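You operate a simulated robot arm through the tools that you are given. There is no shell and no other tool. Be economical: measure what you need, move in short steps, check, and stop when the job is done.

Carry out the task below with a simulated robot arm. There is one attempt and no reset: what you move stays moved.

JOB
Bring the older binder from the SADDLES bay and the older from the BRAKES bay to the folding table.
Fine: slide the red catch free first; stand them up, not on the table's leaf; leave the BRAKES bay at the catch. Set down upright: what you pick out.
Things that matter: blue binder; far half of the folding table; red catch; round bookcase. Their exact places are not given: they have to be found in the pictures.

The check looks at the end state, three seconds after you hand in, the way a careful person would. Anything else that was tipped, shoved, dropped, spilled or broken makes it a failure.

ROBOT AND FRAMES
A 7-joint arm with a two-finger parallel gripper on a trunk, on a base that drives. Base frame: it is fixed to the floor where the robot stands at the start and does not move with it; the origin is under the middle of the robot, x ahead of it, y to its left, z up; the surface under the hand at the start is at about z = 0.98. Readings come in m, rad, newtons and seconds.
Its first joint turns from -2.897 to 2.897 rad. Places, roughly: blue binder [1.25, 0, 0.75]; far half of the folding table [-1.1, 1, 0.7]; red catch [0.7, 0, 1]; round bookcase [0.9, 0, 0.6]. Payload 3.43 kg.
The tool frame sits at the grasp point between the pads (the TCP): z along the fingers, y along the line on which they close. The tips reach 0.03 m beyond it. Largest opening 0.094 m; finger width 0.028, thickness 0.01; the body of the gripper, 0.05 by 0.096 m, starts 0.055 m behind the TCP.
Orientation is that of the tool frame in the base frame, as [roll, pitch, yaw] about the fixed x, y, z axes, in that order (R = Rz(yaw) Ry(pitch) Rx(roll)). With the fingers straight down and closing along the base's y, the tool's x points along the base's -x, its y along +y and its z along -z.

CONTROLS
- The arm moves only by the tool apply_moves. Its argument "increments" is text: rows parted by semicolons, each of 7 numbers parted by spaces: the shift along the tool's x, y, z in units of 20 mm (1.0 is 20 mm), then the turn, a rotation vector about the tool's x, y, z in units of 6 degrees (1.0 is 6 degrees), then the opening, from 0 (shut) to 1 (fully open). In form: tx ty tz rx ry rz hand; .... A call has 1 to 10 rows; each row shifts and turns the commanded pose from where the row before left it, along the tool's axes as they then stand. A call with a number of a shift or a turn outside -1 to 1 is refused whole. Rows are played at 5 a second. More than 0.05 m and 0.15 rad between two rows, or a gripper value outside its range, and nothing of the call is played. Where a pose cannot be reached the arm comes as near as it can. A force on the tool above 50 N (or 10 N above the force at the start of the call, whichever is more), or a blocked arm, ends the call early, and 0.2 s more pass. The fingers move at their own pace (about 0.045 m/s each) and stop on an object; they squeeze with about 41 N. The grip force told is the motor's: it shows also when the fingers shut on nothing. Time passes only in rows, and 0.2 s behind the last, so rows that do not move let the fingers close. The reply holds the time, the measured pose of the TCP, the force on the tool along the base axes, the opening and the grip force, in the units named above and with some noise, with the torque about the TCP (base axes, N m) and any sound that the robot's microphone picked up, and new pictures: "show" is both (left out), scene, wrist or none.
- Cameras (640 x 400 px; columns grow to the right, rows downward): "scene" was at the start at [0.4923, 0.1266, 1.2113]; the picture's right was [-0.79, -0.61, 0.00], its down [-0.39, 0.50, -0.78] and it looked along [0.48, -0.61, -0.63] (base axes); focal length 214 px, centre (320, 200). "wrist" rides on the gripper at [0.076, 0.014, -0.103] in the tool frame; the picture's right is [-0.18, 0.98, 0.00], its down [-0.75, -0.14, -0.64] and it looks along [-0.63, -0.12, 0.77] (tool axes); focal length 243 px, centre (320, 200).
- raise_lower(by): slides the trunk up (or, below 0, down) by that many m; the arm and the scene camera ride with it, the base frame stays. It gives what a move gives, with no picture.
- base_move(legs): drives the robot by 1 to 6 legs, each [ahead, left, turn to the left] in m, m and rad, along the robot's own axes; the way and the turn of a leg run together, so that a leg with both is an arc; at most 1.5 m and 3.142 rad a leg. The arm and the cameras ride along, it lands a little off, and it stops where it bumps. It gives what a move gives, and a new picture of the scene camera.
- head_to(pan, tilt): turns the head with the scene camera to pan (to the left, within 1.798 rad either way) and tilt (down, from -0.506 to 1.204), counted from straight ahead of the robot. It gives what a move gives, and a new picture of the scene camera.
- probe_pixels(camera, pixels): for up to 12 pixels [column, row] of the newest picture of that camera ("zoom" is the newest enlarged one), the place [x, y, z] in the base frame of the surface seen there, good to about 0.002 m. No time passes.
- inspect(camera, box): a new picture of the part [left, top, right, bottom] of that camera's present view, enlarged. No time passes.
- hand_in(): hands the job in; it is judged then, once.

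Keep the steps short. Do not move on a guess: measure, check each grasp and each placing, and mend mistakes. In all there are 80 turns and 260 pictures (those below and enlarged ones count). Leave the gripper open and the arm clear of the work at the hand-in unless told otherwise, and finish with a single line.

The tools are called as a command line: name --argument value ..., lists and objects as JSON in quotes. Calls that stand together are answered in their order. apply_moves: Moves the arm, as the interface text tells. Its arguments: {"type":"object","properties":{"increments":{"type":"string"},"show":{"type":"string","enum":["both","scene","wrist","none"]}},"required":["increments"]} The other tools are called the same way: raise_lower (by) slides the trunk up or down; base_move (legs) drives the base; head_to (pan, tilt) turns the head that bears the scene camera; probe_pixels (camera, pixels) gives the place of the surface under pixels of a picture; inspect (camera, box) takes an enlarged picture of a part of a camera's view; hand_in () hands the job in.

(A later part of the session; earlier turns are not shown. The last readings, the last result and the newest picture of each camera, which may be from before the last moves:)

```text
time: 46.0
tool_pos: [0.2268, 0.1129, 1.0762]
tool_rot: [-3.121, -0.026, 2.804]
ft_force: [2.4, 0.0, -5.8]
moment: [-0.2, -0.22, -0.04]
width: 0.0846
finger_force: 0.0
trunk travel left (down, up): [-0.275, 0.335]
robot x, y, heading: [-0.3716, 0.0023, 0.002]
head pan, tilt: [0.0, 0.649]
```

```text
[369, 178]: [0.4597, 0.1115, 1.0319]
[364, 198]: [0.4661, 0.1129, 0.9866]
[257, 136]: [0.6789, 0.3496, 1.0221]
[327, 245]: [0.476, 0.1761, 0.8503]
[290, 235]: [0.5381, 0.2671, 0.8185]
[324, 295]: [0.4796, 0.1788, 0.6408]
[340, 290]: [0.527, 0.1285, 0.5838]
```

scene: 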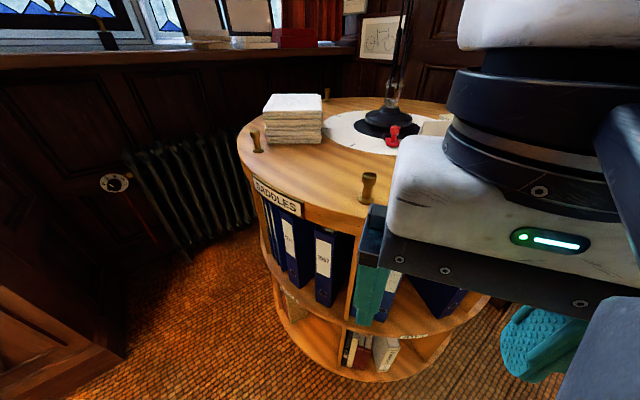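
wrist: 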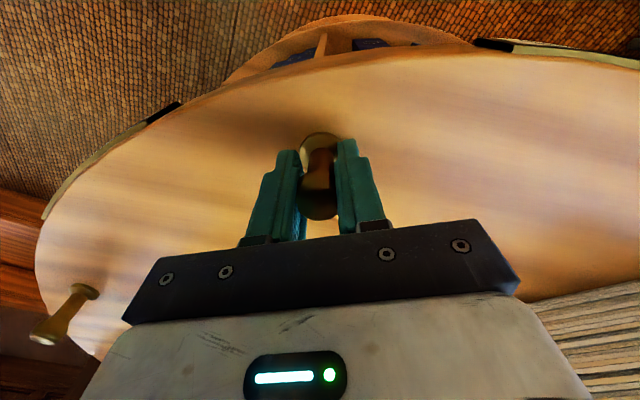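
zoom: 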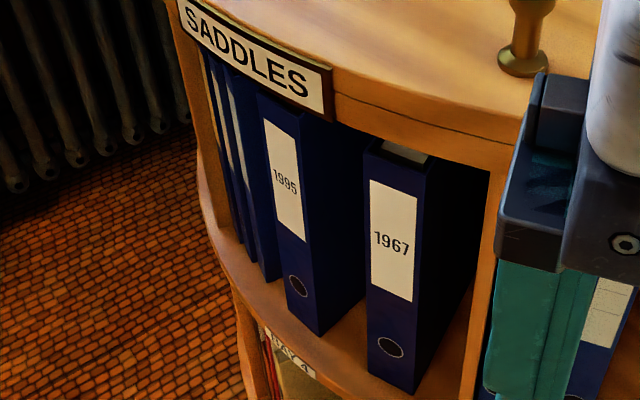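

SADDLES holds 1995 and 1967 → 1967 is the older. I finish bringing SADDLES to the catch: go back over the knob now at (0.47, 0.1125).

apply_moves --increments "0 0 -1 0 0 0 1;-0.956 0.335 0 0 0 0 1;-0.956 0.335 0 0 0 0 1;-0.956 0.335 0 0 0 0 1;-0.956 0.335 0 0 0 0 1;-0.956 0.335 0 0 0 0 1;-0.956 0.335 0 0 0 0 1;-0.956 0.335 0 0 0 0 1;-0.956 0.335 0 0 0 0 1;-0.956 0.335 0 0 0 0 1" --show "none"

apply_moves --increments "-0.956 0.335 0 0 0 0 1;-0.956 0.335 0 0 0 0 1;-0.956 0.335 0 0 0 0 1" --show "wrist"

```text
time: 46.3
tool_pos: [0.2283, 0.1104, 1.0777]
tool_rot: [-3.105, -0.022, 2.8]
ft_force: [3.1, 1.6, -6.9]
moment: [-0.49, -0.27, -0.3]
width: 0.094
finger_force: 0.0
trunk travel left (down, up): [-0.275, 0.335]
robot x, y, heading: [-0.3688, 0.0021, -0.001]
head pan, tilt: [0.0, 0.649]
stopped in row 1: the force on the tool passed its limit at 80 N (the readings are from after the stop); the commanded pose is now the measured one
```

```text
time: 47.1
tool_pos: [0.2899, 0.1103, 1.0769]
tool_rot: [-3.107, -0.023, 2.802]
ft_force: [0.0, -0.4, -0.3]
moment: [0.01, 0.01, -0.01]
width: 0.094
finger_force: 0.0
trunk travel left (down, up): [-0.275, 0.335]
robot x, y, heading: [-0.3677, 0.0009, -0.005]
head pan, tilt: [0.0, 0.649]
```

wrist: 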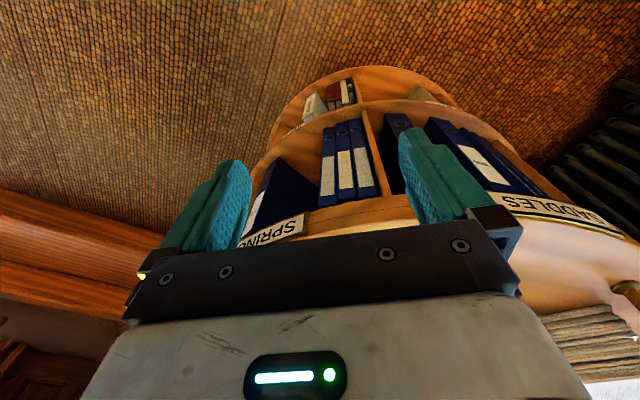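

The 80 N was the wrist against the robot's own head (the camera is right behind). Clear now; I raise and continue to the knob.

apply_moves --increments "0 0 -1 0 0 0 1;-0.944 0.334 0 0 0 0 1;-0.944 0.334 0 0 0 0 1;-0.944 0.334 0 0 0 0 1;-0.944 0.334 0 0 0 0 1;-0.944 0.334 0 0 0 0 1;-0.944 0.334 0 0 0 0 1;-0.944 0.334 0 0 0 0 1;-0.944 0.334 0 0 0 0 1;-0.944 0.334 0 -0.3 0.25 0 1" --show "wrist"

```text
time: 49.3
tool_pos: [0.4699, 0.1109, 1.0891]
tool_rot: [-3.139, -0.05, 2.801]
ft_force: [0.1, 0.2, 0.5]
moment: [0.04, -0.03, 0.03]
width: 0.0941
finger_force: 0.0
trunk travel left (down, up): [-0.275, 0.335]
robot x, y, heading: [-0.3704, 0.0019, -0.006]
head pan, tilt: [0.0, 0.649]
```

wrist: 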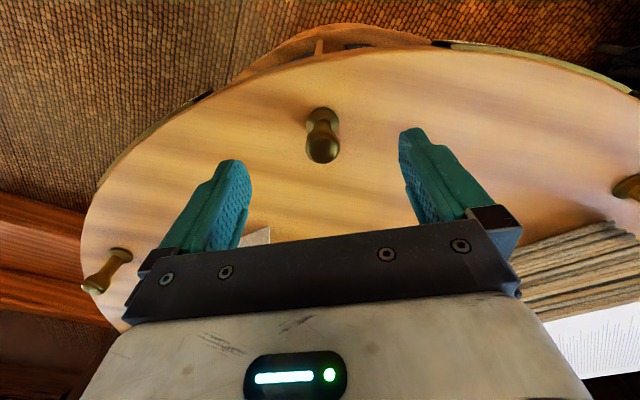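

apply_moves --increments "0 0 0 0 -0.48 0 1;0 0 0.5 0 0 0 1" --show "wrist"

probe_pixels --camera "wrist" --pixels '[[322, 148], [312, 150], [332, 150], [322, 160]]'

```text
time: 49.9
tool_pos: [0.4692, 0.1119, 1.0795]
tool_rot: [-3.137, 0.003, 2.8]
ft_force: [0.1, -0.2, 0.1]
moment: [0.03, -0.02, 0.04]
width: 0.094
finger_force: 0.1
trunk travel left (down, up): [-0.275, 0.335]
robot x, y, heading: [-0.3685, 0.0026, 0.001]
head pan, tilt: [0.0, 0.649]
```

wrist: 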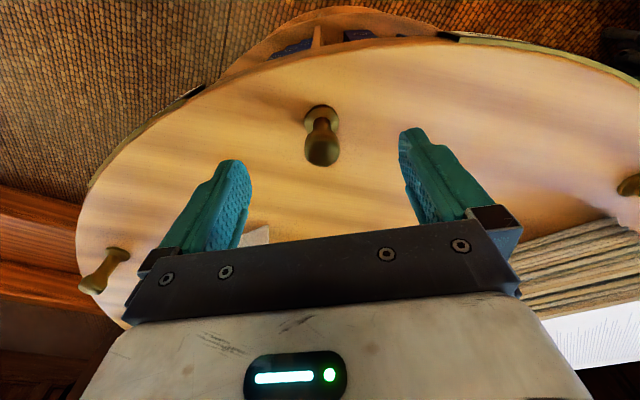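

```text
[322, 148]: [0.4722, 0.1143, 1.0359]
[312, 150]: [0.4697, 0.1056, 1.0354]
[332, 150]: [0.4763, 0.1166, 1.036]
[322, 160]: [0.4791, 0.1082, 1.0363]
```

apply_moves --increments "-0.2 0 1 0 0 0 1;0 0 1 0 0 0 1;0 0 1 0 0 0 1;0 0 0 0 0 0 0;0 0 0 0 0 0 0;0 0 0 0 0 0 0;0 0 0 0 0 0 0;0 0 0 0 0 0 0" --show "none"

apply_moves --increments "-0.006 -0.3 0 0 0 -0.133 0;-0.008 -0.6 0 0 0 -0.266 0;-0.02 -0.9 0 0 0 -0.4 0;-0.02 -0.9 0 0 0 -0.4 0;-0.02 -0.9 0 0 0 -0.4 0;-0.02 -0.9 0 0 0 -0.4 0;-0.02 -0.9 0 0 0 -0.4 0;-0.014 -0.6 0 0 0 -0.266 0" --show "scene"

```text
time: 51.7
tool_pos: [0.4725, 0.1087, 1.0197]
tool_rot: [-3.137, 0.002, 2.801]
ft_force: [-0.6, -1.6, -1.4]
moment: [0.56, -0.06, 0.12]
width: 0.0221
finger_force: 31.2
trunk travel left (down, up): [-0.275, 0.335]
robot x, y, heading: [-0.3729, 0.0042, -0.001]
head pan, tilt: [0.0, 0.649]
```

```text
time: 53.5
tool_pos: [0.4518, -0.0124, 1.02]
tool_rot: [-3.136, 0.0, 3.077]
ft_force: [11.0, -6.0, -29.2]
moment: [0.88, -0.85, -0.33]
width: 0.022
finger_force: 45.1
trunk travel left (down, up): [-0.275, 0.335]
robot x, y, heading: [-0.367, 0.0014, -0.003]
head pan, tilt: [0.0, 0.649]
```

scene: 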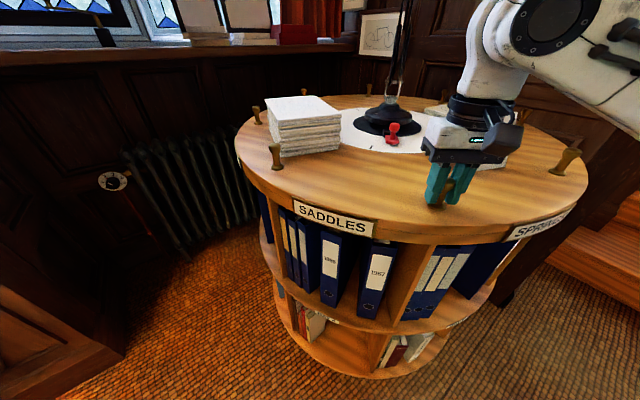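

apply_moves --increments "-0.1 -0.5 0.05 0 0 -0.222 0;-0.05 -0.9 0.05 0 0 -0.4 0;-0.03 -0.9 0 0 0 -0.4 0;-0.03 -0.9 0 0 0 -0.4 0;-0.03 -0.9 0 0 0 -0.4 0;-0.03 -0.9 0 0 0 -0.4 0;-0.02 -0.6 0 0 0 -0.266 0" --show "both"

```text
time: 55.1
tool_pos: [0.4615, -0.1241, 1.02]
tool_rot: [-3.132, -0.001, -2.949]
ft_force: [-23.3, -16.2, -13.5]
moment: [0.76, 0.93, -0.29]
width: 0.022
finger_force: 44.9
trunk travel left (down, up): [-0.275, 0.335]
robot x, y, heading: [-0.3697, 0.0055, -0.004]
head pan, tilt: [0.0, 0.649]
```

scene: 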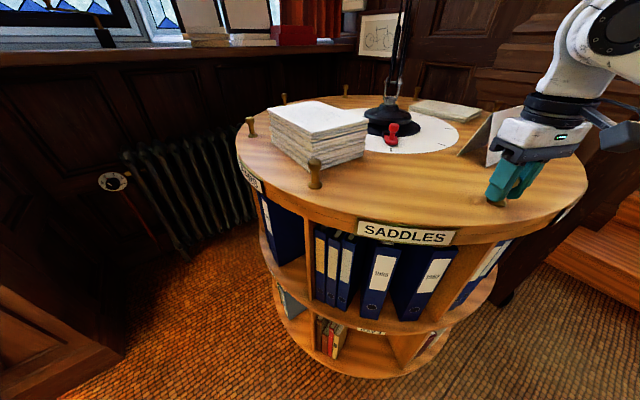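
wrist: 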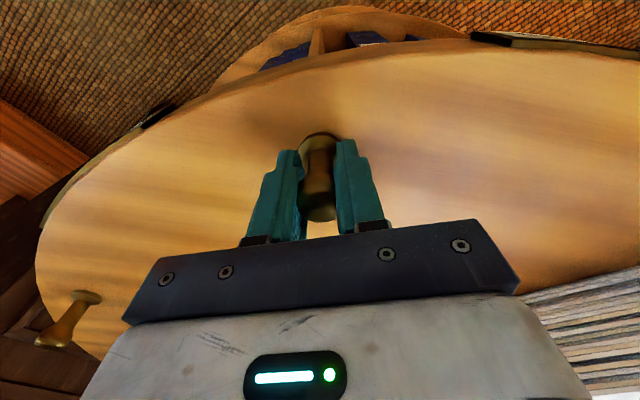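

SADDLES is now at the front. I release the knob, lift, and inspect spines and the left bay label.

apply_moves --increments "0 0 0 0 0 0 0.9;0 0 0 0 0 0 0.9;0 0 0 0 0 0 0.9;0 0 0 0 0 0 0.9;0 0 -0.8 0 0 0 0.9;0 0 -0.9 0 0 0 0.9;0 0 -0.9 0 0 0 0.9" --show "scene"

inspect --camera "scene" --box '[225, 150, 345, 310]'

inspect --camera "scene" --box '[300, 210, 480, 340]'

probe_pixels --camera "zoom" --pixels '[[230, 160], [320, 130], [300, 280], [440, 160], [480, 140], [400, 325], [460, 190], [270, 110], [200, 340], [505, 350], [330, 340], [440, 110]]'

```text
time: 56.7
tool_pos: [0.4612, -0.12, 1.0723]
tool_rot: [-3.135, 0.0, -2.942]
ft_force: [-0.1, 0.3, -0.7]
moment: [-0.02, -0.02, -0.02]
width: 0.0846
finger_force: 0.0
trunk travel left (down, up): [-0.275, 0.335]
robot x, y, heading: [-0.3695, -0.0022, -0.001]
head pan, tilt: [0.0, 0.649]
```

scene: 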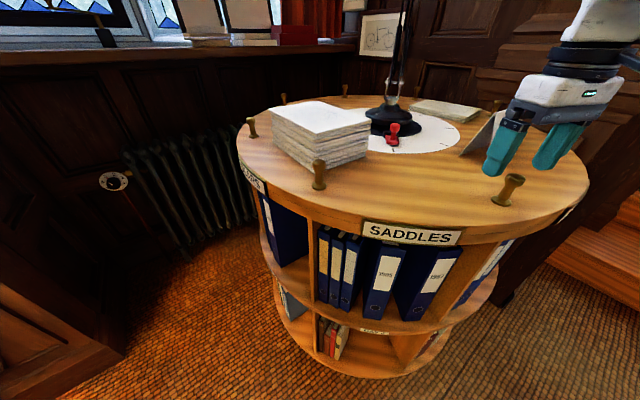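

```text
2.50 times, centred on (285, 230) of scene
```

zoom: 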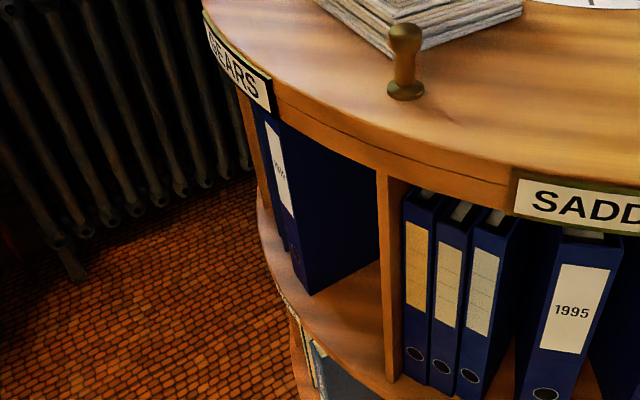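

```text
3.08 times, centred on (390, 275) of scene
```

zoom: 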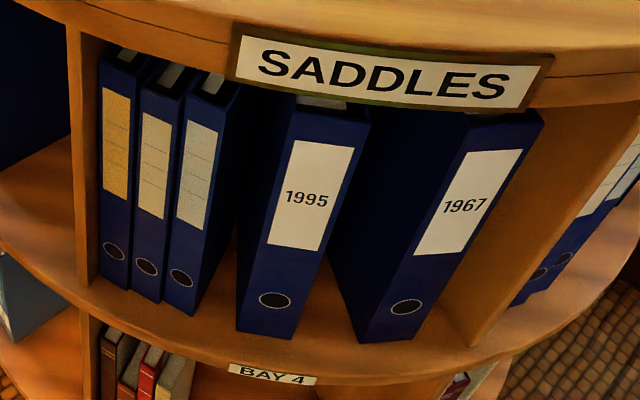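

```text
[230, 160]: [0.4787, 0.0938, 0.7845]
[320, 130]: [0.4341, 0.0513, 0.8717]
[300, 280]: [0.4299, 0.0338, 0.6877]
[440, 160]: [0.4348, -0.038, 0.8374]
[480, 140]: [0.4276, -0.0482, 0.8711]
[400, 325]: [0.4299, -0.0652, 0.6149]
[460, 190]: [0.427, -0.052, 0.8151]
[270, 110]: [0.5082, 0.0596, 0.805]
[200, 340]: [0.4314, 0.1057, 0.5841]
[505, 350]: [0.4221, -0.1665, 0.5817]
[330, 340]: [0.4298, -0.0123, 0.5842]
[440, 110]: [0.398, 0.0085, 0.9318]
```

Labels clear: 1967 is right-hand in SADDLES; GEARS is next left. I back off and shift a bit left (keeping the arm right of the head), lower the trunk, then tip the tool to horizontal.

base_move --legs '[[-0.35, 0.12, 0]]'

raise_lower --by -0.2

apply_moves --increments "0 0 0 0 -1 0 0.9;0 0 0 0 -1 0 0.9;0 0 0 0 -1 0 0.9;0 0 0 0 -1 0 0.9;0 0 0 0 -1 0 0.9;0 0 0 0 -1 0 0.9;0 0 0 0 -1 0 0.9;0 0 0 0 -1 0 0.9" --show "scene"

```text
time: 59.1
tool_pos: [0.1286, 0.0179, 1.0724]
tool_rot: [-3.137, -0.001, -2.927]
ft_force: [0.5, -0.3, -0.3]
moment: [-0.02, -0.02, 0.0]
width: 0.0846
finger_force: 0.0
trunk travel left (down, up): [-0.275, 0.335]
robot x, y, heading: [-0.7017, 0.1215, 0.012]
head pan, tilt: [0.0, 0.649]
stopped in leg 1: the robot was blocked; the commanded pose is now the measured one
```

scene: 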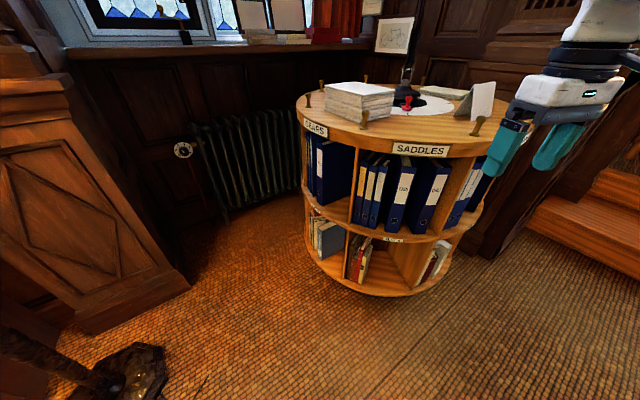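

```text
time: 61.3
tool_pos: [0.1277, 0.0179, 0.8727]
tool_rot: [-3.137, -0.001, -2.927]
ft_force: [-0.1, -0.3, 0.0]
moment: [0.0, -0.01, 0.02]
width: 0.0849
finger_force: 0.2
trunk travel left (down, up): [-0.075, 0.535]
robot x, y, heading: [-0.6992, 0.1209, 0.01]
head pan, tilt: [0.0, 0.649]
```

```text
time: 63.1
tool_pos: [0.1284, 0.0174, 0.873]
tool_rot: [-3.134, 0.841, -2.924]
ft_force: [0.6, -1.1, -0.1]
moment: [0.02, -0.01, -0.03]
width: 0.0844
finger_force: 0.0
trunk travel left (down, up): [-0.075, 0.535]
robot x, y, heading: [-0.7033, 0.121, 0.016]
head pan, tilt: [0.0, 0.649]
```

scene: 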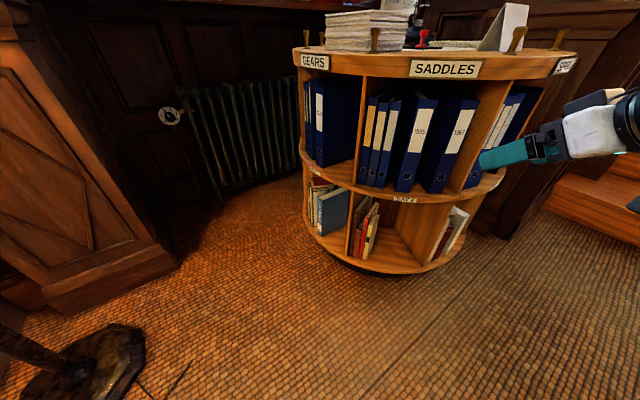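

The base bumped something behind. I look around to see what.

head_to --pan 1.79 --tilt 0.8

head_to --pan -1.79 --tilt 0.8

```text
time: 64.9
tool_pos: [0.1286, 0.0168, 0.8729]
tool_rot: [-3.135, 0.836, -2.922]
ft_force: [0.5, 0.0, -0.3]
moment: [0.01, 0.01, -0.01]
width: 0.0845
finger_force: 0.0
trunk travel left (down, up): [-0.075, 0.535]
robot x, y, heading: [-0.7051, 0.121, 0.013]
head pan, tilt: [1.791, 0.799]
```

scene: 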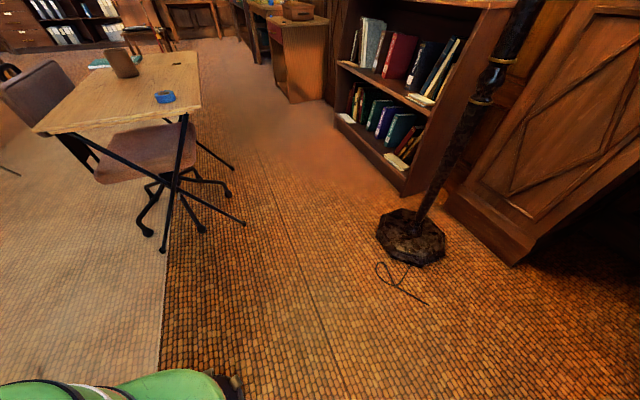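

```text
time: 67.9
tool_pos: [0.1283, 0.0181, 0.8723]
tool_rot: [-3.134, 0.835, -2.919]
ft_force: [-0.4, 0.0, -0.1]
moment: [-0.03, -0.02, -0.01]
width: 0.0846
finger_force: 0.2
trunk travel left (down, up): [-0.075, 0.535]
robot x, y, heading: [-0.702, 0.1227, 0.014]
head pan, tilt: [-1.791, 0.799]
```

scene: 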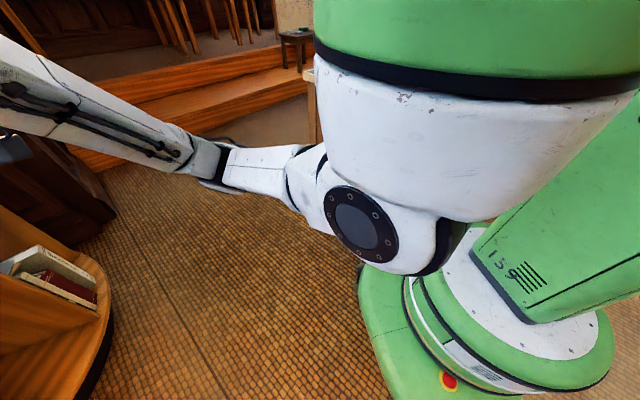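

head_to --pan 1.79 --tilt 0.6

inspect --camera "scene" --box '[0, 60, 240, 220]'

probe_pixels --camera "zoom" --pixels '[[100, 310], [340, 290], [390, 250], [515, 160], [530, 235], [290, 170], [330, 180], [440, 250], [250, 170], [470, 160], [210, 280], [500, 270]]'

```text
time: 70.9
tool_pos: [0.1274, 0.0185, 0.871]
tool_rot: [-3.134, 0.837, -2.922]
ft_force: [0.3, -0.1, -0.9]
moment: [0.01, 0.0, 0.02]
width: 0.0844
finger_force: 0.1
trunk travel left (down, up): [-0.075, 0.535]
robot x, y, heading: [-0.7073, 0.1257, 0.01]
head pan, tilt: [1.791, 0.6]
```

scene: 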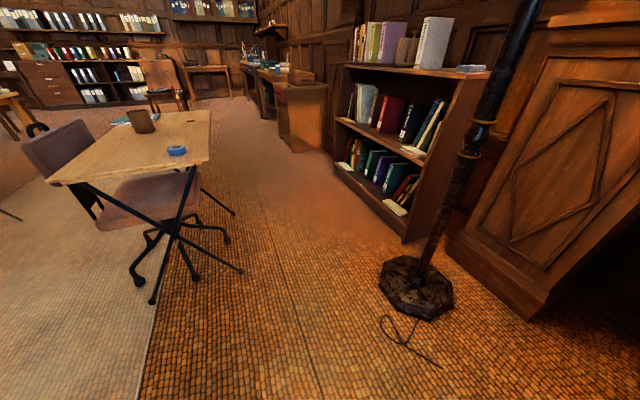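

```text
2.50 times, centred on (120, 140) of scene
```

zoom: 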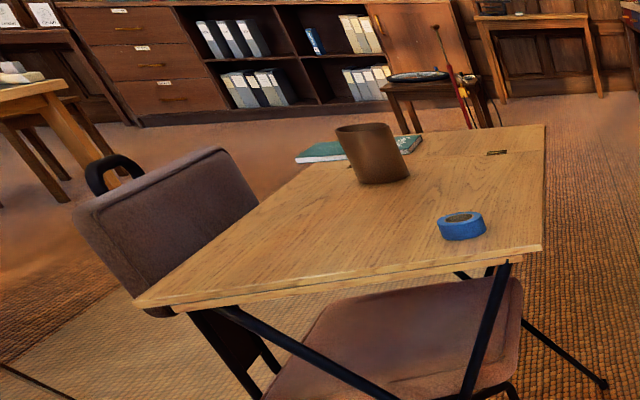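

```text
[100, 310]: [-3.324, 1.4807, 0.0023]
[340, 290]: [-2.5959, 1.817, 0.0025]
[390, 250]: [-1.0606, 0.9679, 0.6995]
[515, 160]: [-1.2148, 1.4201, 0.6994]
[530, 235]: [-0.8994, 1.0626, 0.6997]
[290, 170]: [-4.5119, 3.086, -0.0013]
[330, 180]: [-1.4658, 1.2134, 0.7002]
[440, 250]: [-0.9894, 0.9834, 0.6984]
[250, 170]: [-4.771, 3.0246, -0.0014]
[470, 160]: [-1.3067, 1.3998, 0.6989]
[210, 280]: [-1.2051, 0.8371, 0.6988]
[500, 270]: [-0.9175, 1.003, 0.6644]
```

Table top z=0.70; main part near us, a seam with hinge near the far end marks the leaf. I'll return to that later. Head forward again and measure the 1967 binder.

head_to --pan -0.1 --tilt 0.5

inspect --camera "scene" --box '[360, 80, 540, 220]'

```text
time: 72.7
tool_pos: [0.1286, 0.0174, 0.8723]
tool_rot: [-3.134, 0.835, -2.92]
ft_force: [0.0, 0.6, 0.2]
moment: [-0.01, -0.03, 0.01]
width: 0.0846
finger_force: 0.0
trunk travel left (down, up): [-0.075, 0.535]
robot x, y, heading: [-0.7042, 0.1259, 0.014]
head pan, tilt: [-0.099, 0.499]
```

scene: 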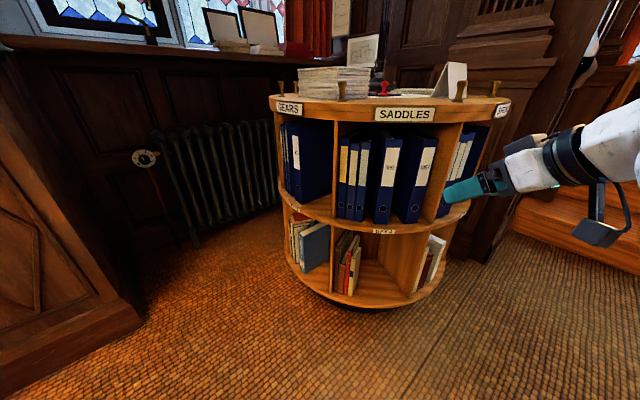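

```text
2.86 times, centred on (450, 150) of scene
```

zoom: 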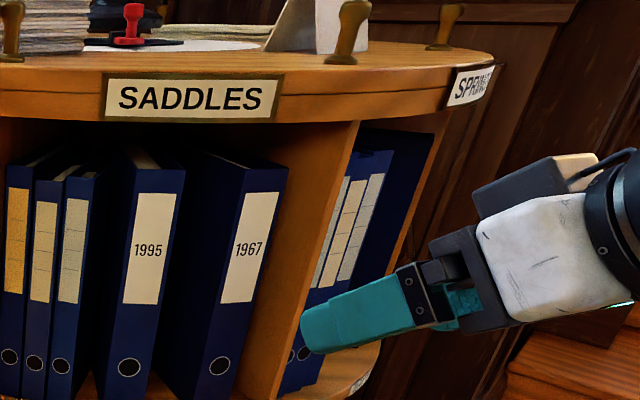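

probe_pixels --camera "zoom" --pixels '[[238, 200], [284, 200], [218, 300], [264, 300], [205, 200], [220, 182], [240, 170], [265, 170], [172, 200], [330, 200], [225, 390], [285, 330]]'

```text
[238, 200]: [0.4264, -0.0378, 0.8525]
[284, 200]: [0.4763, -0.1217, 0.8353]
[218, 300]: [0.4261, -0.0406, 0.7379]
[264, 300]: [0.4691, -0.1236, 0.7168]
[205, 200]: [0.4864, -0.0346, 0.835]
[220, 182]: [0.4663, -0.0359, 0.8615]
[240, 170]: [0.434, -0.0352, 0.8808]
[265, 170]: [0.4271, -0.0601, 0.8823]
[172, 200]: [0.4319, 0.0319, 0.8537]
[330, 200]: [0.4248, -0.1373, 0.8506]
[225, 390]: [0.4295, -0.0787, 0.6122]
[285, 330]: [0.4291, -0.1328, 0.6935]
```

The spine face is at x≈0.4275, y from about −0.038 to −0.092, axis along +x. Now orient the tool: yaw to straight ahead, pitch to horizontal.

apply_moves --increments "0 0 0 0.78 0 0.7 0.745;0 0 0 0.78 0 0.7 0.745;0 0 0 0 -1 0 0.745;0 0 0 0 -1 0 0.745;0 0 0 0 -1 0 0.745;0 0 0 0 -1 0 0.745;0 0 0 0 -1 0 0.745;0 0 0 0 -1 0 0.745;0 0 0 0 -1 0 0.745" --show "none"

```text
time: 74.7
tool_pos: [0.1287, 0.0178, 0.8743]
tool_rot: [-1.132, 1.564, -1.14]
ft_force: [-0.5, 0.5, 0.2]
moment: [-0.01, 0.0, 0.03]
width: 0.0701
finger_force: 0.1
trunk travel left (down, up): [-0.075, 0.535]
robot x, y, heading: [-0.7029, 0.1229, 0.011]
head pan, tilt: [-0.099, 0.499]
```

Tool is horizontal, pointing ahead (tool x down, y left). I lower and shift into line, then drive ahead 0.22 m.

apply_moves --increments "0.957 -0.59 0 0 0 0 0.745;0.957 -0.59 0 0 0 0 0.745;0.957 -0.59 0 0 0 0 0.745;0.957 -0.59 0 0 0 0 0.745;0.957 -0.59 0 0 0 0 0.745;0.957 -0.59 0 0 0 0 0.745;0.957 -0.59 0 0 0 0 0.745" --show "none"

base_move --legs '[[0.22, 0, 0]]'

inspect --camera "scene" --box '[380, 80, 640, 260]'

inspect --camera "wrist" --box '[0, 0, 640, 400]'

```text
time: 76.3
tool_pos: [0.1293, -0.0654, 0.7382]
tool_rot: [-1.413, 1.566, -1.419]
ft_force: [-0.1, -0.4, 0.1]
moment: [0.05, 0.0, 0.02]
width: 0.0702
finger_force: 0.1
trunk travel left (down, up): [-0.075, 0.535]
robot x, y, heading: [-0.7027, 0.1215, 0.019]
head pan, tilt: [-0.099, 0.499]
```

```text
time: 78.0
tool_pos: [0.3478, -0.0628, 0.7375]
tool_rot: [-1.427, 1.566, -1.431]
ft_force: [0.9, 0.3, 0.3]
moment: [-0.02, 0.0, -0.02]
width: 0.0699
finger_force: 0.1
trunk travel left (down, up): [-0.075, 0.535]
robot x, y, heading: [-0.4835, 0.129, 0.014]
head pan, tilt: [-0.099, 0.499]
```

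scene: 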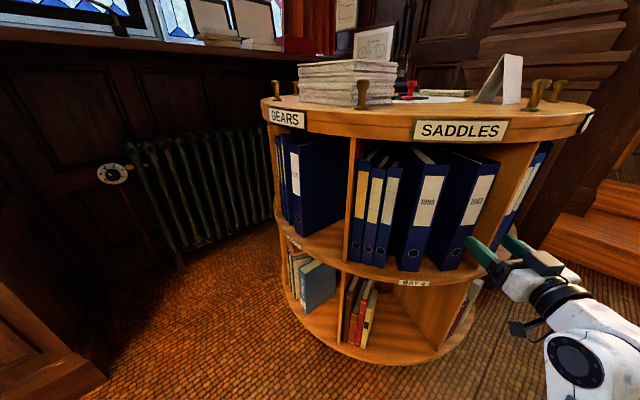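

```text
2.22 times, centred on (510, 170) of scene
```

zoom: 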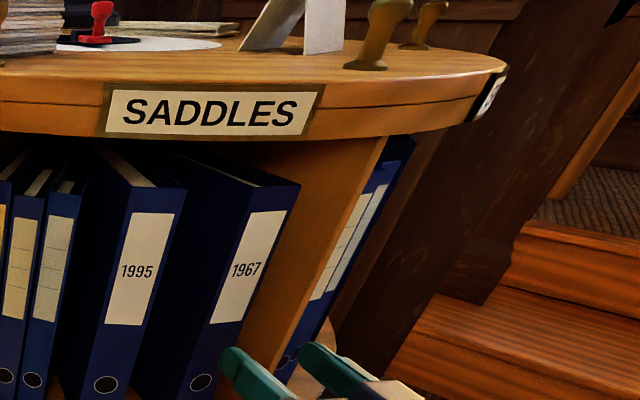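

```text
1.00 times, centred on (320, 200) of wrist (not enlarged: the box is as wide or as high as the picture)
```

zoom: 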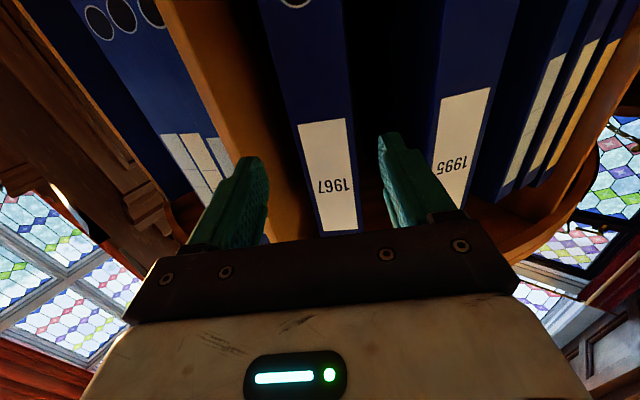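

The wrist view shows the 1967 spine between the fingers. I probe its edges.

probe_pixels --camera "wrist" --pixels '[[290, 120], [352, 120], [275, 60], [340, 60], [284, 90], [347, 90], [240, 120], [440, 100], [300, 5], [380, 100]]'

```text
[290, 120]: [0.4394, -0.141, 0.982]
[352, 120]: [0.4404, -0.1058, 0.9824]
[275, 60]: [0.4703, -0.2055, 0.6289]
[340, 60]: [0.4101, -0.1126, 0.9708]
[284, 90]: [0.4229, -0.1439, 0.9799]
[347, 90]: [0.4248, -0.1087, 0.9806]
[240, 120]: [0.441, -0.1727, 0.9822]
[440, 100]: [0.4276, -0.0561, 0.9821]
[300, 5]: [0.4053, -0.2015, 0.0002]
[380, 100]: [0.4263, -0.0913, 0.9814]
```

probe_pixels --camera "zoom" --pixels '[[293, 120], [350, 120], [275, 60], [345, 60], [285, 90], [347, 90], [240, 120], [436, 100], [300, 220], [355, 220], [310, 5], [365, 100]]'

```text
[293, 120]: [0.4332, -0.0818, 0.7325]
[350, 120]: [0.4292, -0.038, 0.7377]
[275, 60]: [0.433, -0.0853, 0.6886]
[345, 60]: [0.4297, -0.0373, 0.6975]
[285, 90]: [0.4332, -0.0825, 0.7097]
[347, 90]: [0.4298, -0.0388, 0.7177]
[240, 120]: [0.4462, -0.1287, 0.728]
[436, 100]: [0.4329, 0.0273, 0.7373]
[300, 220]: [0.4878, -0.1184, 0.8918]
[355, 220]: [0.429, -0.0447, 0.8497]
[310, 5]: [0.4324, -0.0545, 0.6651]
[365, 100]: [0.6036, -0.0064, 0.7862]
```

Binder is ~0.05 wide, centred at y≈−0.062, turned ~4°. I turn the tool 4° and go in 0.107 m.

apply_moves --increments "0 0 0.9 -0.67 0 0 0.745;0 -0.05 0.9 0 0 0 0.745;0 -0.05 0.9 0 0 0 0.745;0 -0.05 0.9 0 0 0 0.745;0 -0.05 0.9 0 0 0 0.745;0 -0.05 0.85 0 0 0 0.745" --show "wrist"

```text
time: 79.4
tool_pos: [0.4564, -0.0621, 0.738]
tool_rot: [-1.469, 1.567, -1.404]
ft_force: [-0.5, -0.5, 0.2]
moment: [0.01, 0.02, 0.01]
width: 0.0701
finger_force: 0.1
trunk travel left (down, up): [-0.075, 0.535]
robot x, y, heading: [-0.4831, 0.1263, 0.013]
head pan, tilt: [-0.099, 0.499]
```

wrist: 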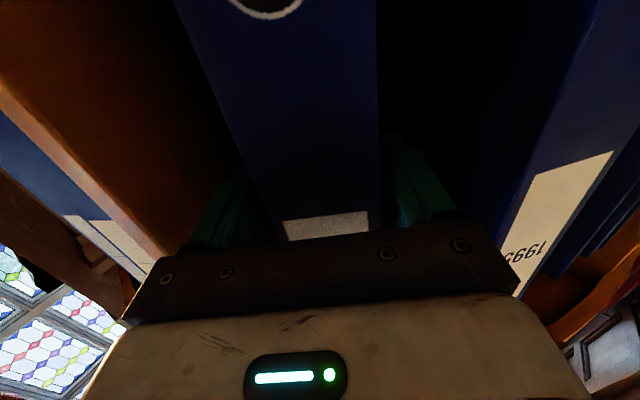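

apply_moves --increments "0 0 0.6 0 0 0 0.745;0 0 0 0 0 0 0;0 0 0 0 0 0 0;0 0 0 0 0 0 0;0 0 0 0 0 0 0;0 0 0 0 0 0 0" --show "none"

apply_moves --increments "-0.3 0 0 0 0 0 0;-0.3 0 0 0 0 0 0;0 0 0 0 0 0 0" --show "scene"

```text
time: 80.8
tool_pos: [0.4681, -0.0605, 0.7377]
tool_rot: [-1.449, 1.565, -1.381]
ft_force: [1.2, 3.0, 1.7]
moment: [0.29, -0.27, 0.22]
width: 0.0543
finger_force: 41.3
trunk travel left (down, up): [-0.075, 0.535]
robot x, y, heading: [-0.4803, 0.1261, 0.012]
head pan, tilt: [-0.099, 0.499]
```

```text
time: 81.6
tool_pos: [0.4677, -0.0605, 0.7483]
tool_rot: [-1.791, 1.564, -1.727]
ft_force: [1.1, 0.3, -5.3]
moment: [-0.04, 0.35, 0.0]
width: 0.0544
finger_force: 40.9
trunk travel left (down, up): [-0.075, 0.535]
robot x, y, heading: [-0.4813, 0.1331, 0.014]
head pan, tilt: [-0.099, 0.499]
```

scene: 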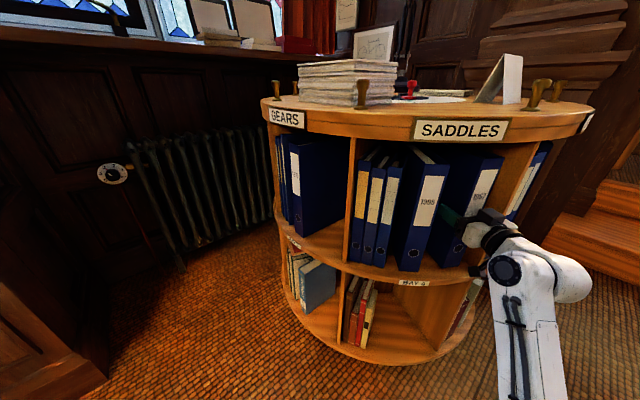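

Weight ≈5 N; grip holds. Lift a little more, then draw it straight out.

apply_moves --increments "-0.4 0 0 0 0 0 0;0 0 -0.8 0 0 0 0;0 0 -0.8 0 0 0 0;0 0 -0.8 0 0 0 0" --show "scene"

inspect --camera "scene" --box '[380, 110, 600, 280]'

```text
time: 82.6
tool_pos: [0.4201, -0.0632, 0.7586]
tool_rot: [-1.052, 1.566, -0.99]
ft_force: [5.3, -0.8, 4.7]
moment: [0.16, -0.53, -0.1]
width: 0.0542
finger_force: 40.6
trunk travel left (down, up): [-0.075, 0.535]
robot x, y, heading: [-0.4855, 0.1264, 0.01]
head pan, tilt: [-0.099, 0.499]
```

scene: 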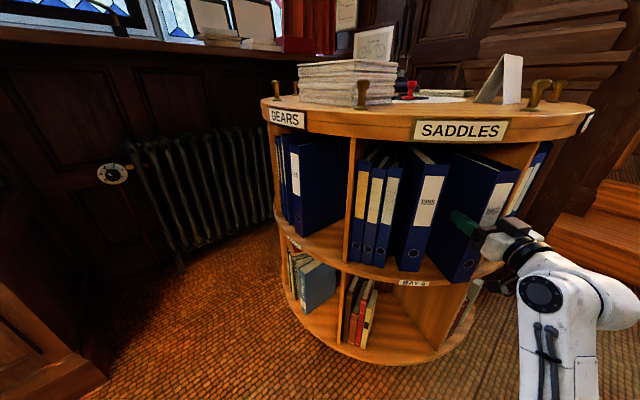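

```text
2.35 times, centred on (490, 195) of scene
```

zoom: 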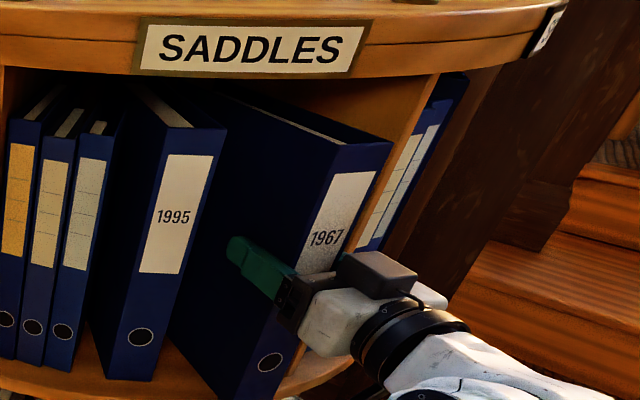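

It's coming out with light drag. Keep drawing it out.

apply_moves --increments "-0.1 0 -0.8 0 0 0 0;-0.1 0 -0.9 0 0 0 0;-0.1 0 -0.9 0 0 0 0;0 0 -0.9 0 0 0 0;0 0 -0.9 0 0 0 0;0 0 -0.9 0 0 0 0;0 0 -0.9 0 0 0 0" --show "scene"

inspect --camera "scene" --box '[360, 80, 640, 290]'

```text
time: 84.2
tool_pos: [0.2972, -0.0708, 0.7634]
tool_rot: [-1.75, 1.566, -1.686]
ft_force: [0.5, 0.1, -5.5]
moment: [0.01, 0.4, -0.02]
width: 0.0544
finger_force: 41.1
trunk travel left (down, up): [-0.075, 0.535]
robot x, y, heading: [-0.4804, 0.1291, 0.014]
head pan, tilt: [-0.099, 0.499]
```

scene: 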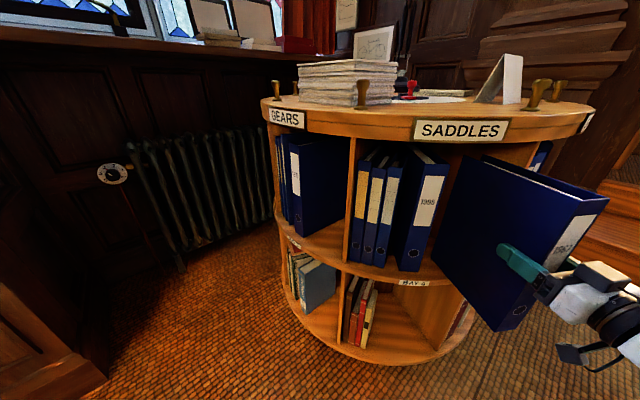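

```text
1.90 times, centred on (500, 185) of scene
```

zoom: 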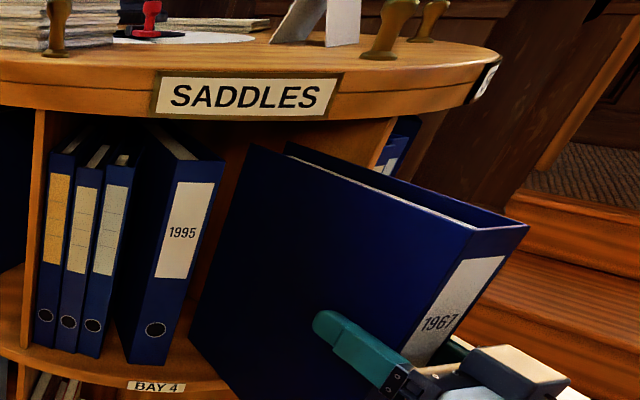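

Held freely (5.5 N). I back the base 0.18 m to clear the shelf, then look left for hazards.

base_move --legs '[[-0.19, 0, 0]]'

head_to --pan 0.9 --tilt 0.5

probe_pixels --camera "scene" --pixels '[[100, 150], [200, 200], [300, 200], [400, 200], [500, 200], [600, 200], [150, 300], [300, 300], [450, 300], [60, 80], [250, 100], [400, 100]]'

```text
time: 85.8
tool_pos: [0.11, -0.0749, 0.7647]
tool_rot: [-1.573, 1.566, -1.513]
ft_force: [0.1, 0.5, -6.4]
moment: [-0.04, 0.36, 0.0]
width: 0.0543
finger_force: 41.2
trunk travel left (down, up): [-0.075, 0.535]
robot x, y, heading: [-0.6726, 0.1243, 0.013]
head pan, tilt: [-0.099, 0.499]
```

scene: 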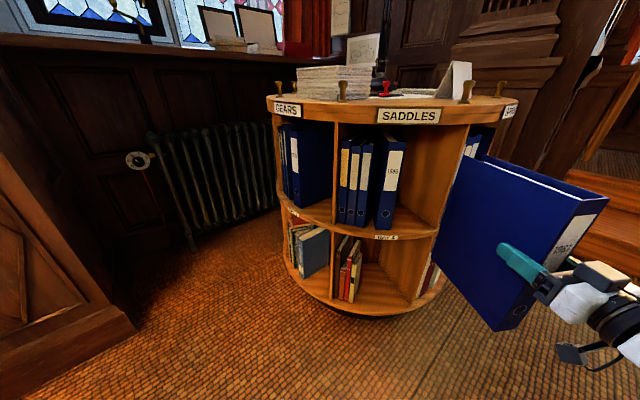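

```text
time: 87.0
tool_pos: [0.1088, -0.077, 0.7648]
tool_rot: [-1.628, 1.564, -1.566]
ft_force: [-0.1, 0.1, -5.6]
moment: [0.0, 0.4, -0.01]
width: 0.0541
finger_force: 41.1
trunk travel left (down, up): [-0.075, 0.535]
robot x, y, heading: [-0.6706, 0.1231, 0.012]
head pan, tilt: [0.901, 0.499]
```

scene: 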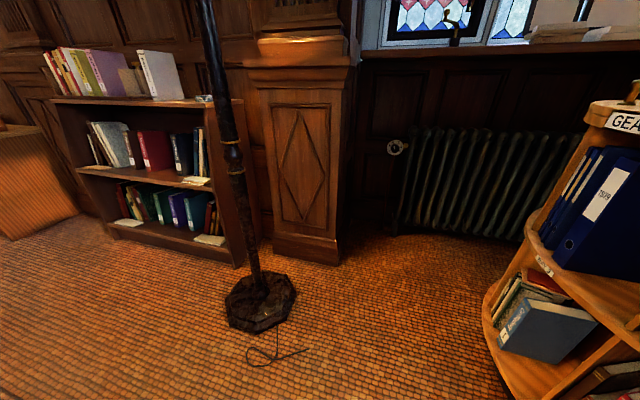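

```text
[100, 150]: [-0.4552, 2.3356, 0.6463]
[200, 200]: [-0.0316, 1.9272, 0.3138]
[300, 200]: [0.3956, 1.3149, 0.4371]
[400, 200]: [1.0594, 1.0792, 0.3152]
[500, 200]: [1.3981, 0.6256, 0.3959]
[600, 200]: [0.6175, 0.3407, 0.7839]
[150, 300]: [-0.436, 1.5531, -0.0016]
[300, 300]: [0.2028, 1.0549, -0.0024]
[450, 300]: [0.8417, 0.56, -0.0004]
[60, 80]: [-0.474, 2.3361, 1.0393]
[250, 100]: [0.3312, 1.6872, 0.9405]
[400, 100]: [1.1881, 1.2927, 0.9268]
```

I retract the arm 0.1 m, then turn left in place (lamp pole ~1.2 m away, clear of the ~0.95 m sweep).

apply_moves --increments "0 0 -0.9 0 0 0 0;0 0 -0.9 0 0 0 0;0 0 -0.9 0 0 0 0;0 0 -0.9 0 0 0 0;0 0 -0.9 0 0 0 0" --show "none"

base_move --legs '[[0.05, 0, 0], [0, 0, 1.0]]'

head_to --pan 0.9 --tilt 0.6

```text
time: 88.2
tool_pos: [0.0737, -0.0764, 0.7638]
tool_rot: [-1.548, 1.565, -1.488]
ft_force: [-0.1, -0.2, -6.0]
moment: [0.0, 0.38, -0.02]
width: 0.0543
finger_force: 40.7
out of reach, approached as far as the arm can: row 3, 4, 5
trunk travel left (down, up): [-0.075, 0.535]
robot x, y, heading: [-0.6745, 0.1194, 0.013]
head pan, tilt: [0.901, 0.499]
```

```text
time: 91.5
tool_pos: [-0.013, 0.5923, 0.7613]
tool_rot: [-2.502, 1.567, -1.528]
ft_force: [0.3, 0.7, -5.5]
moment: [-0.34, 0.24, -0.01]
width: 0.0544
finger_force: 41.2
trunk travel left (down, up): [-0.075, 0.535]
robot x, y, heading: [-0.6273, 0.1263, 0.922]
head pan, tilt: [0.901, 0.499]
stopped in leg 2: the robot was blocked; the commanded pose is now the measured one
```

scene: 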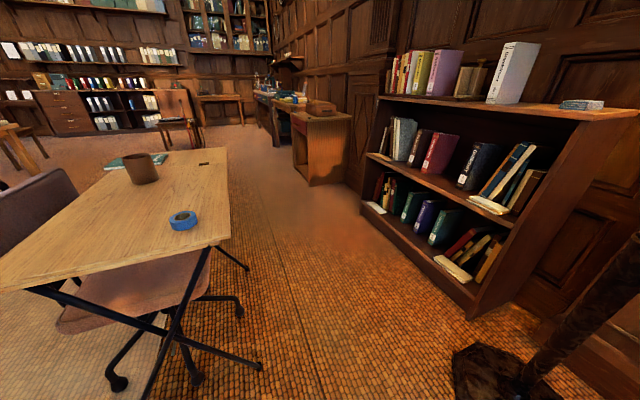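

```text
time: 92.2
tool_pos: [-0.0151, 0.5941, 0.7631]
tool_rot: [-1.839, 1.565, -0.86]
ft_force: [-0.2, 0.4, -5.4]
moment: [-0.34, 0.22, -0.01]
width: 0.0542
finger_force: 40.7
trunk travel left (down, up): [-0.075, 0.535]
robot x, y, heading: [-0.6233, 0.1237, 0.926]
head pan, tilt: [0.901, 0.6]
```

scene: 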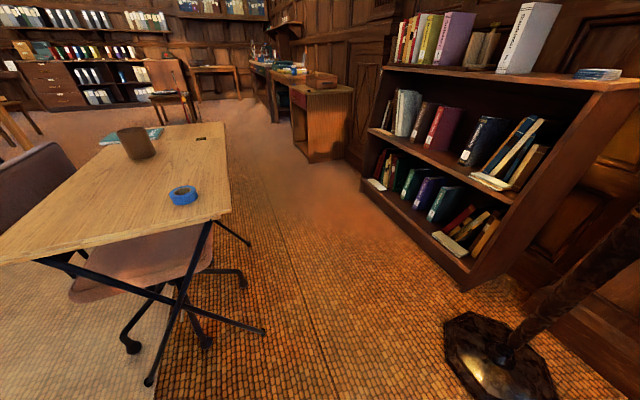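

Blocked again. Tool force is normal, so it isn't the binder. Check front and right.

head_to --pan 0.0 --tilt 0.5

head_to --pan -1.79 --tilt 1.0

head_to --pan 1.79 --tilt 1.0

```text
time: 93.4
tool_pos: [-0.0148, 0.5934, 0.7617]
tool_rot: [-1.797, 1.566, -0.82]
ft_force: [0.0, -0.2, -6.3]
moment: [-0.31, 0.2, 0.0]
width: 0.0541
finger_force: 41.3
trunk travel left (down, up): [-0.075, 0.535]
robot x, y, heading: [-0.63, 0.1283, 0.92]
head pan, tilt: [0.0, 0.499]
```

scene: 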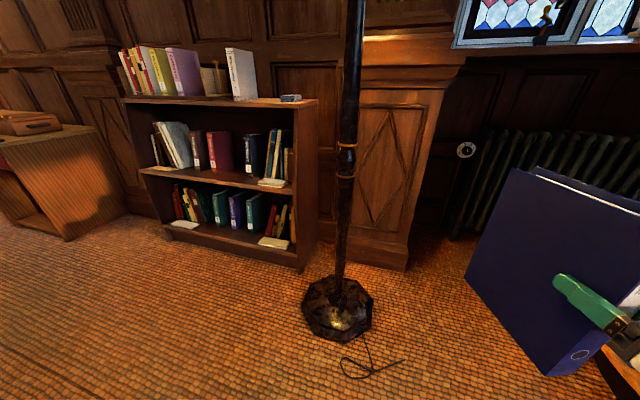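

```text
time: 95.2
tool_pos: [-0.0156, 0.5937, 0.7626]
tool_rot: [-1.808, 1.565, -0.829]
ft_force: [0.3, 0.3, -6.4]
moment: [-0.31, 0.23, 0.04]
width: 0.054
finger_force: 41.4
trunk travel left (down, up): [-0.075, 0.535]
robot x, y, heading: [-0.6278, 0.1245, 0.926]
head pan, tilt: [-1.791, 1.0]
```

scene: 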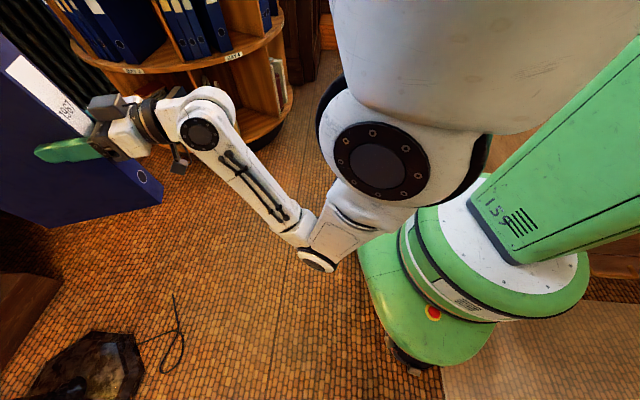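

```text
time: 98.2
tool_pos: [-0.0152, 0.5944, 0.7635]
tool_rot: [-1.822, 1.567, -0.844]
ft_force: [-0.8, 0.6, -5.2]
moment: [-0.31, 0.19, -0.01]
width: 0.0543
finger_force: 41.1
trunk travel left (down, up): [-0.075, 0.535]
robot x, y, heading: [-0.6292, 0.1269, 0.925]
head pan, tilt: [1.791, 1.0]
```

scene: 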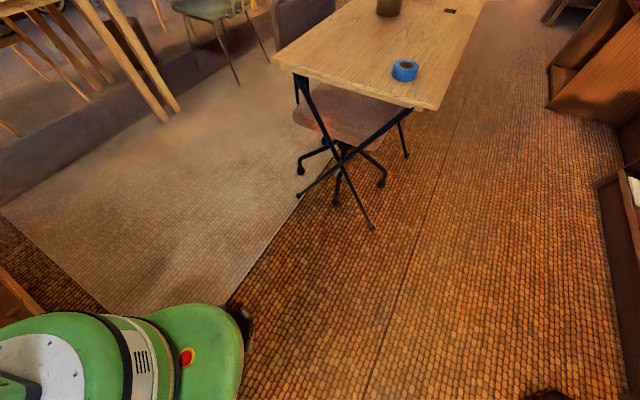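

probe_pixels --camera "scene" --pixels '[[8, 300], [30, 225], [70, 290], [110, 311], [235, 300], [300, 195], [372, 228], [335, 203], [160, 120], [415, 107], [275, 55], [405, 70]]'

inspect --camera "scene" --box '[0, 180, 260, 400]'

```text
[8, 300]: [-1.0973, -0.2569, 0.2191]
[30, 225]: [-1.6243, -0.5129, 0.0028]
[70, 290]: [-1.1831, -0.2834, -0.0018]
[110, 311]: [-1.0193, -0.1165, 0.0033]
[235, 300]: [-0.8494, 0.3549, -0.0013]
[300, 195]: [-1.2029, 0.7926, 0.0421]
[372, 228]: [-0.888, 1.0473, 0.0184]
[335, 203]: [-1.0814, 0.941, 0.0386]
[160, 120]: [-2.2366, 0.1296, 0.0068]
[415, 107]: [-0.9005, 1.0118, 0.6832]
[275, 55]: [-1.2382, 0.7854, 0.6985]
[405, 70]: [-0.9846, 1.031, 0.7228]
```

```text
1.82 times, centred on (130, 290) of scene
```

zoom: 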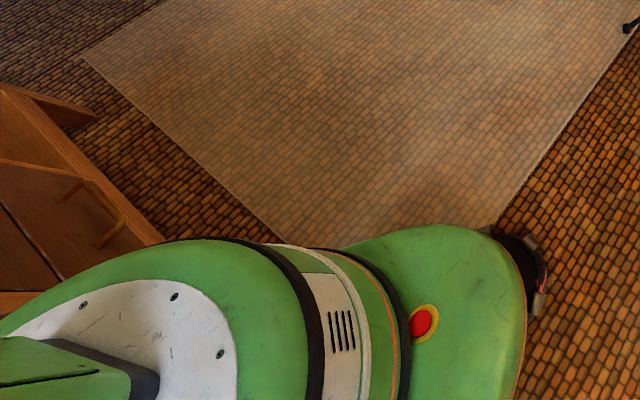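

A low chest stands behind the base's rear right. I move away from it slightly (+y), then turn left to face the table.

base_move --legs '[[0.096, 0.072, 0], [0, 0, 0.6]]'

base_move --legs '[[0, 0, 0.6]]'

head_to --pan 0.1 --tilt 0.6

```text
time: 101.0
tool_pos: [-0.3707, 0.973, 0.7622]
tool_rot: [-1.812, 1.568, -0.254]
ft_force: [0.3, -0.4, -5.8]
moment: [-0.4, 0.02, 0.0]
width: 0.0543
finger_force: 40.8
trunk travel left (down, up): [-0.075, 0.535]
robot x, y, heading: [-0.6258, 0.2425, 1.51]
head pan, tilt: [1.791, 1.0]
```

scene: 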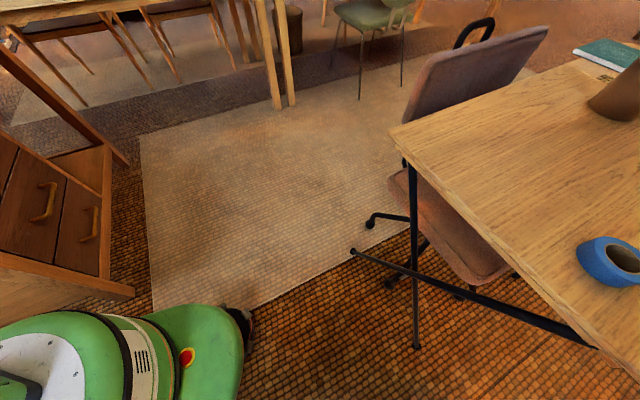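

```text
time: 103.0
tool_pos: [-0.8166, 0.9925, 0.7652]
tool_rot: [-1.195, 1.559, 0.942]
ft_force: [37.1, 10.4, 13.2]
moment: [1.25, -1.79, -2.26]
width: 0.0589
finger_force: 41.0
trunk travel left (down, up): [-0.075, 0.535]
robot x, y, heading: [-0.6245, 0.246, 2.107]
head pan, tilt: [1.791, 1.0]
```

scene: 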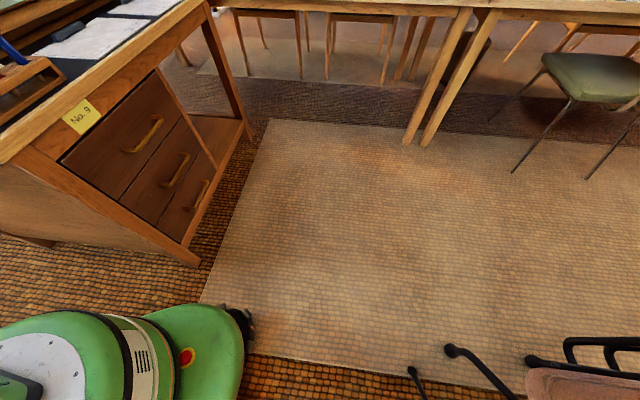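

```text
time: 104.8
tool_pos: [-0.8165, 0.9925, 0.764]
tool_rot: [-1.409, 1.559, 0.721]
ft_force: [16.4, 14.9, -10.3]
moment: [0.28, -1.45, -1.42]
width: 0.0581
finger_force: 41.2
trunk travel left (down, up): [-0.075, 0.535]
robot x, y, heading: [-0.6269, 0.2476, 2.102]
head pan, tilt: [0.099, 0.6]
```

scene: 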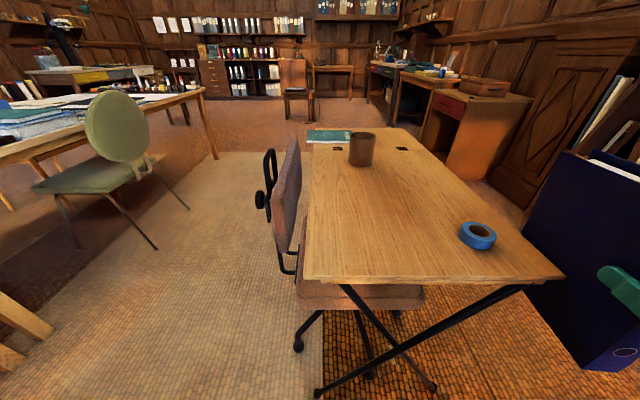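

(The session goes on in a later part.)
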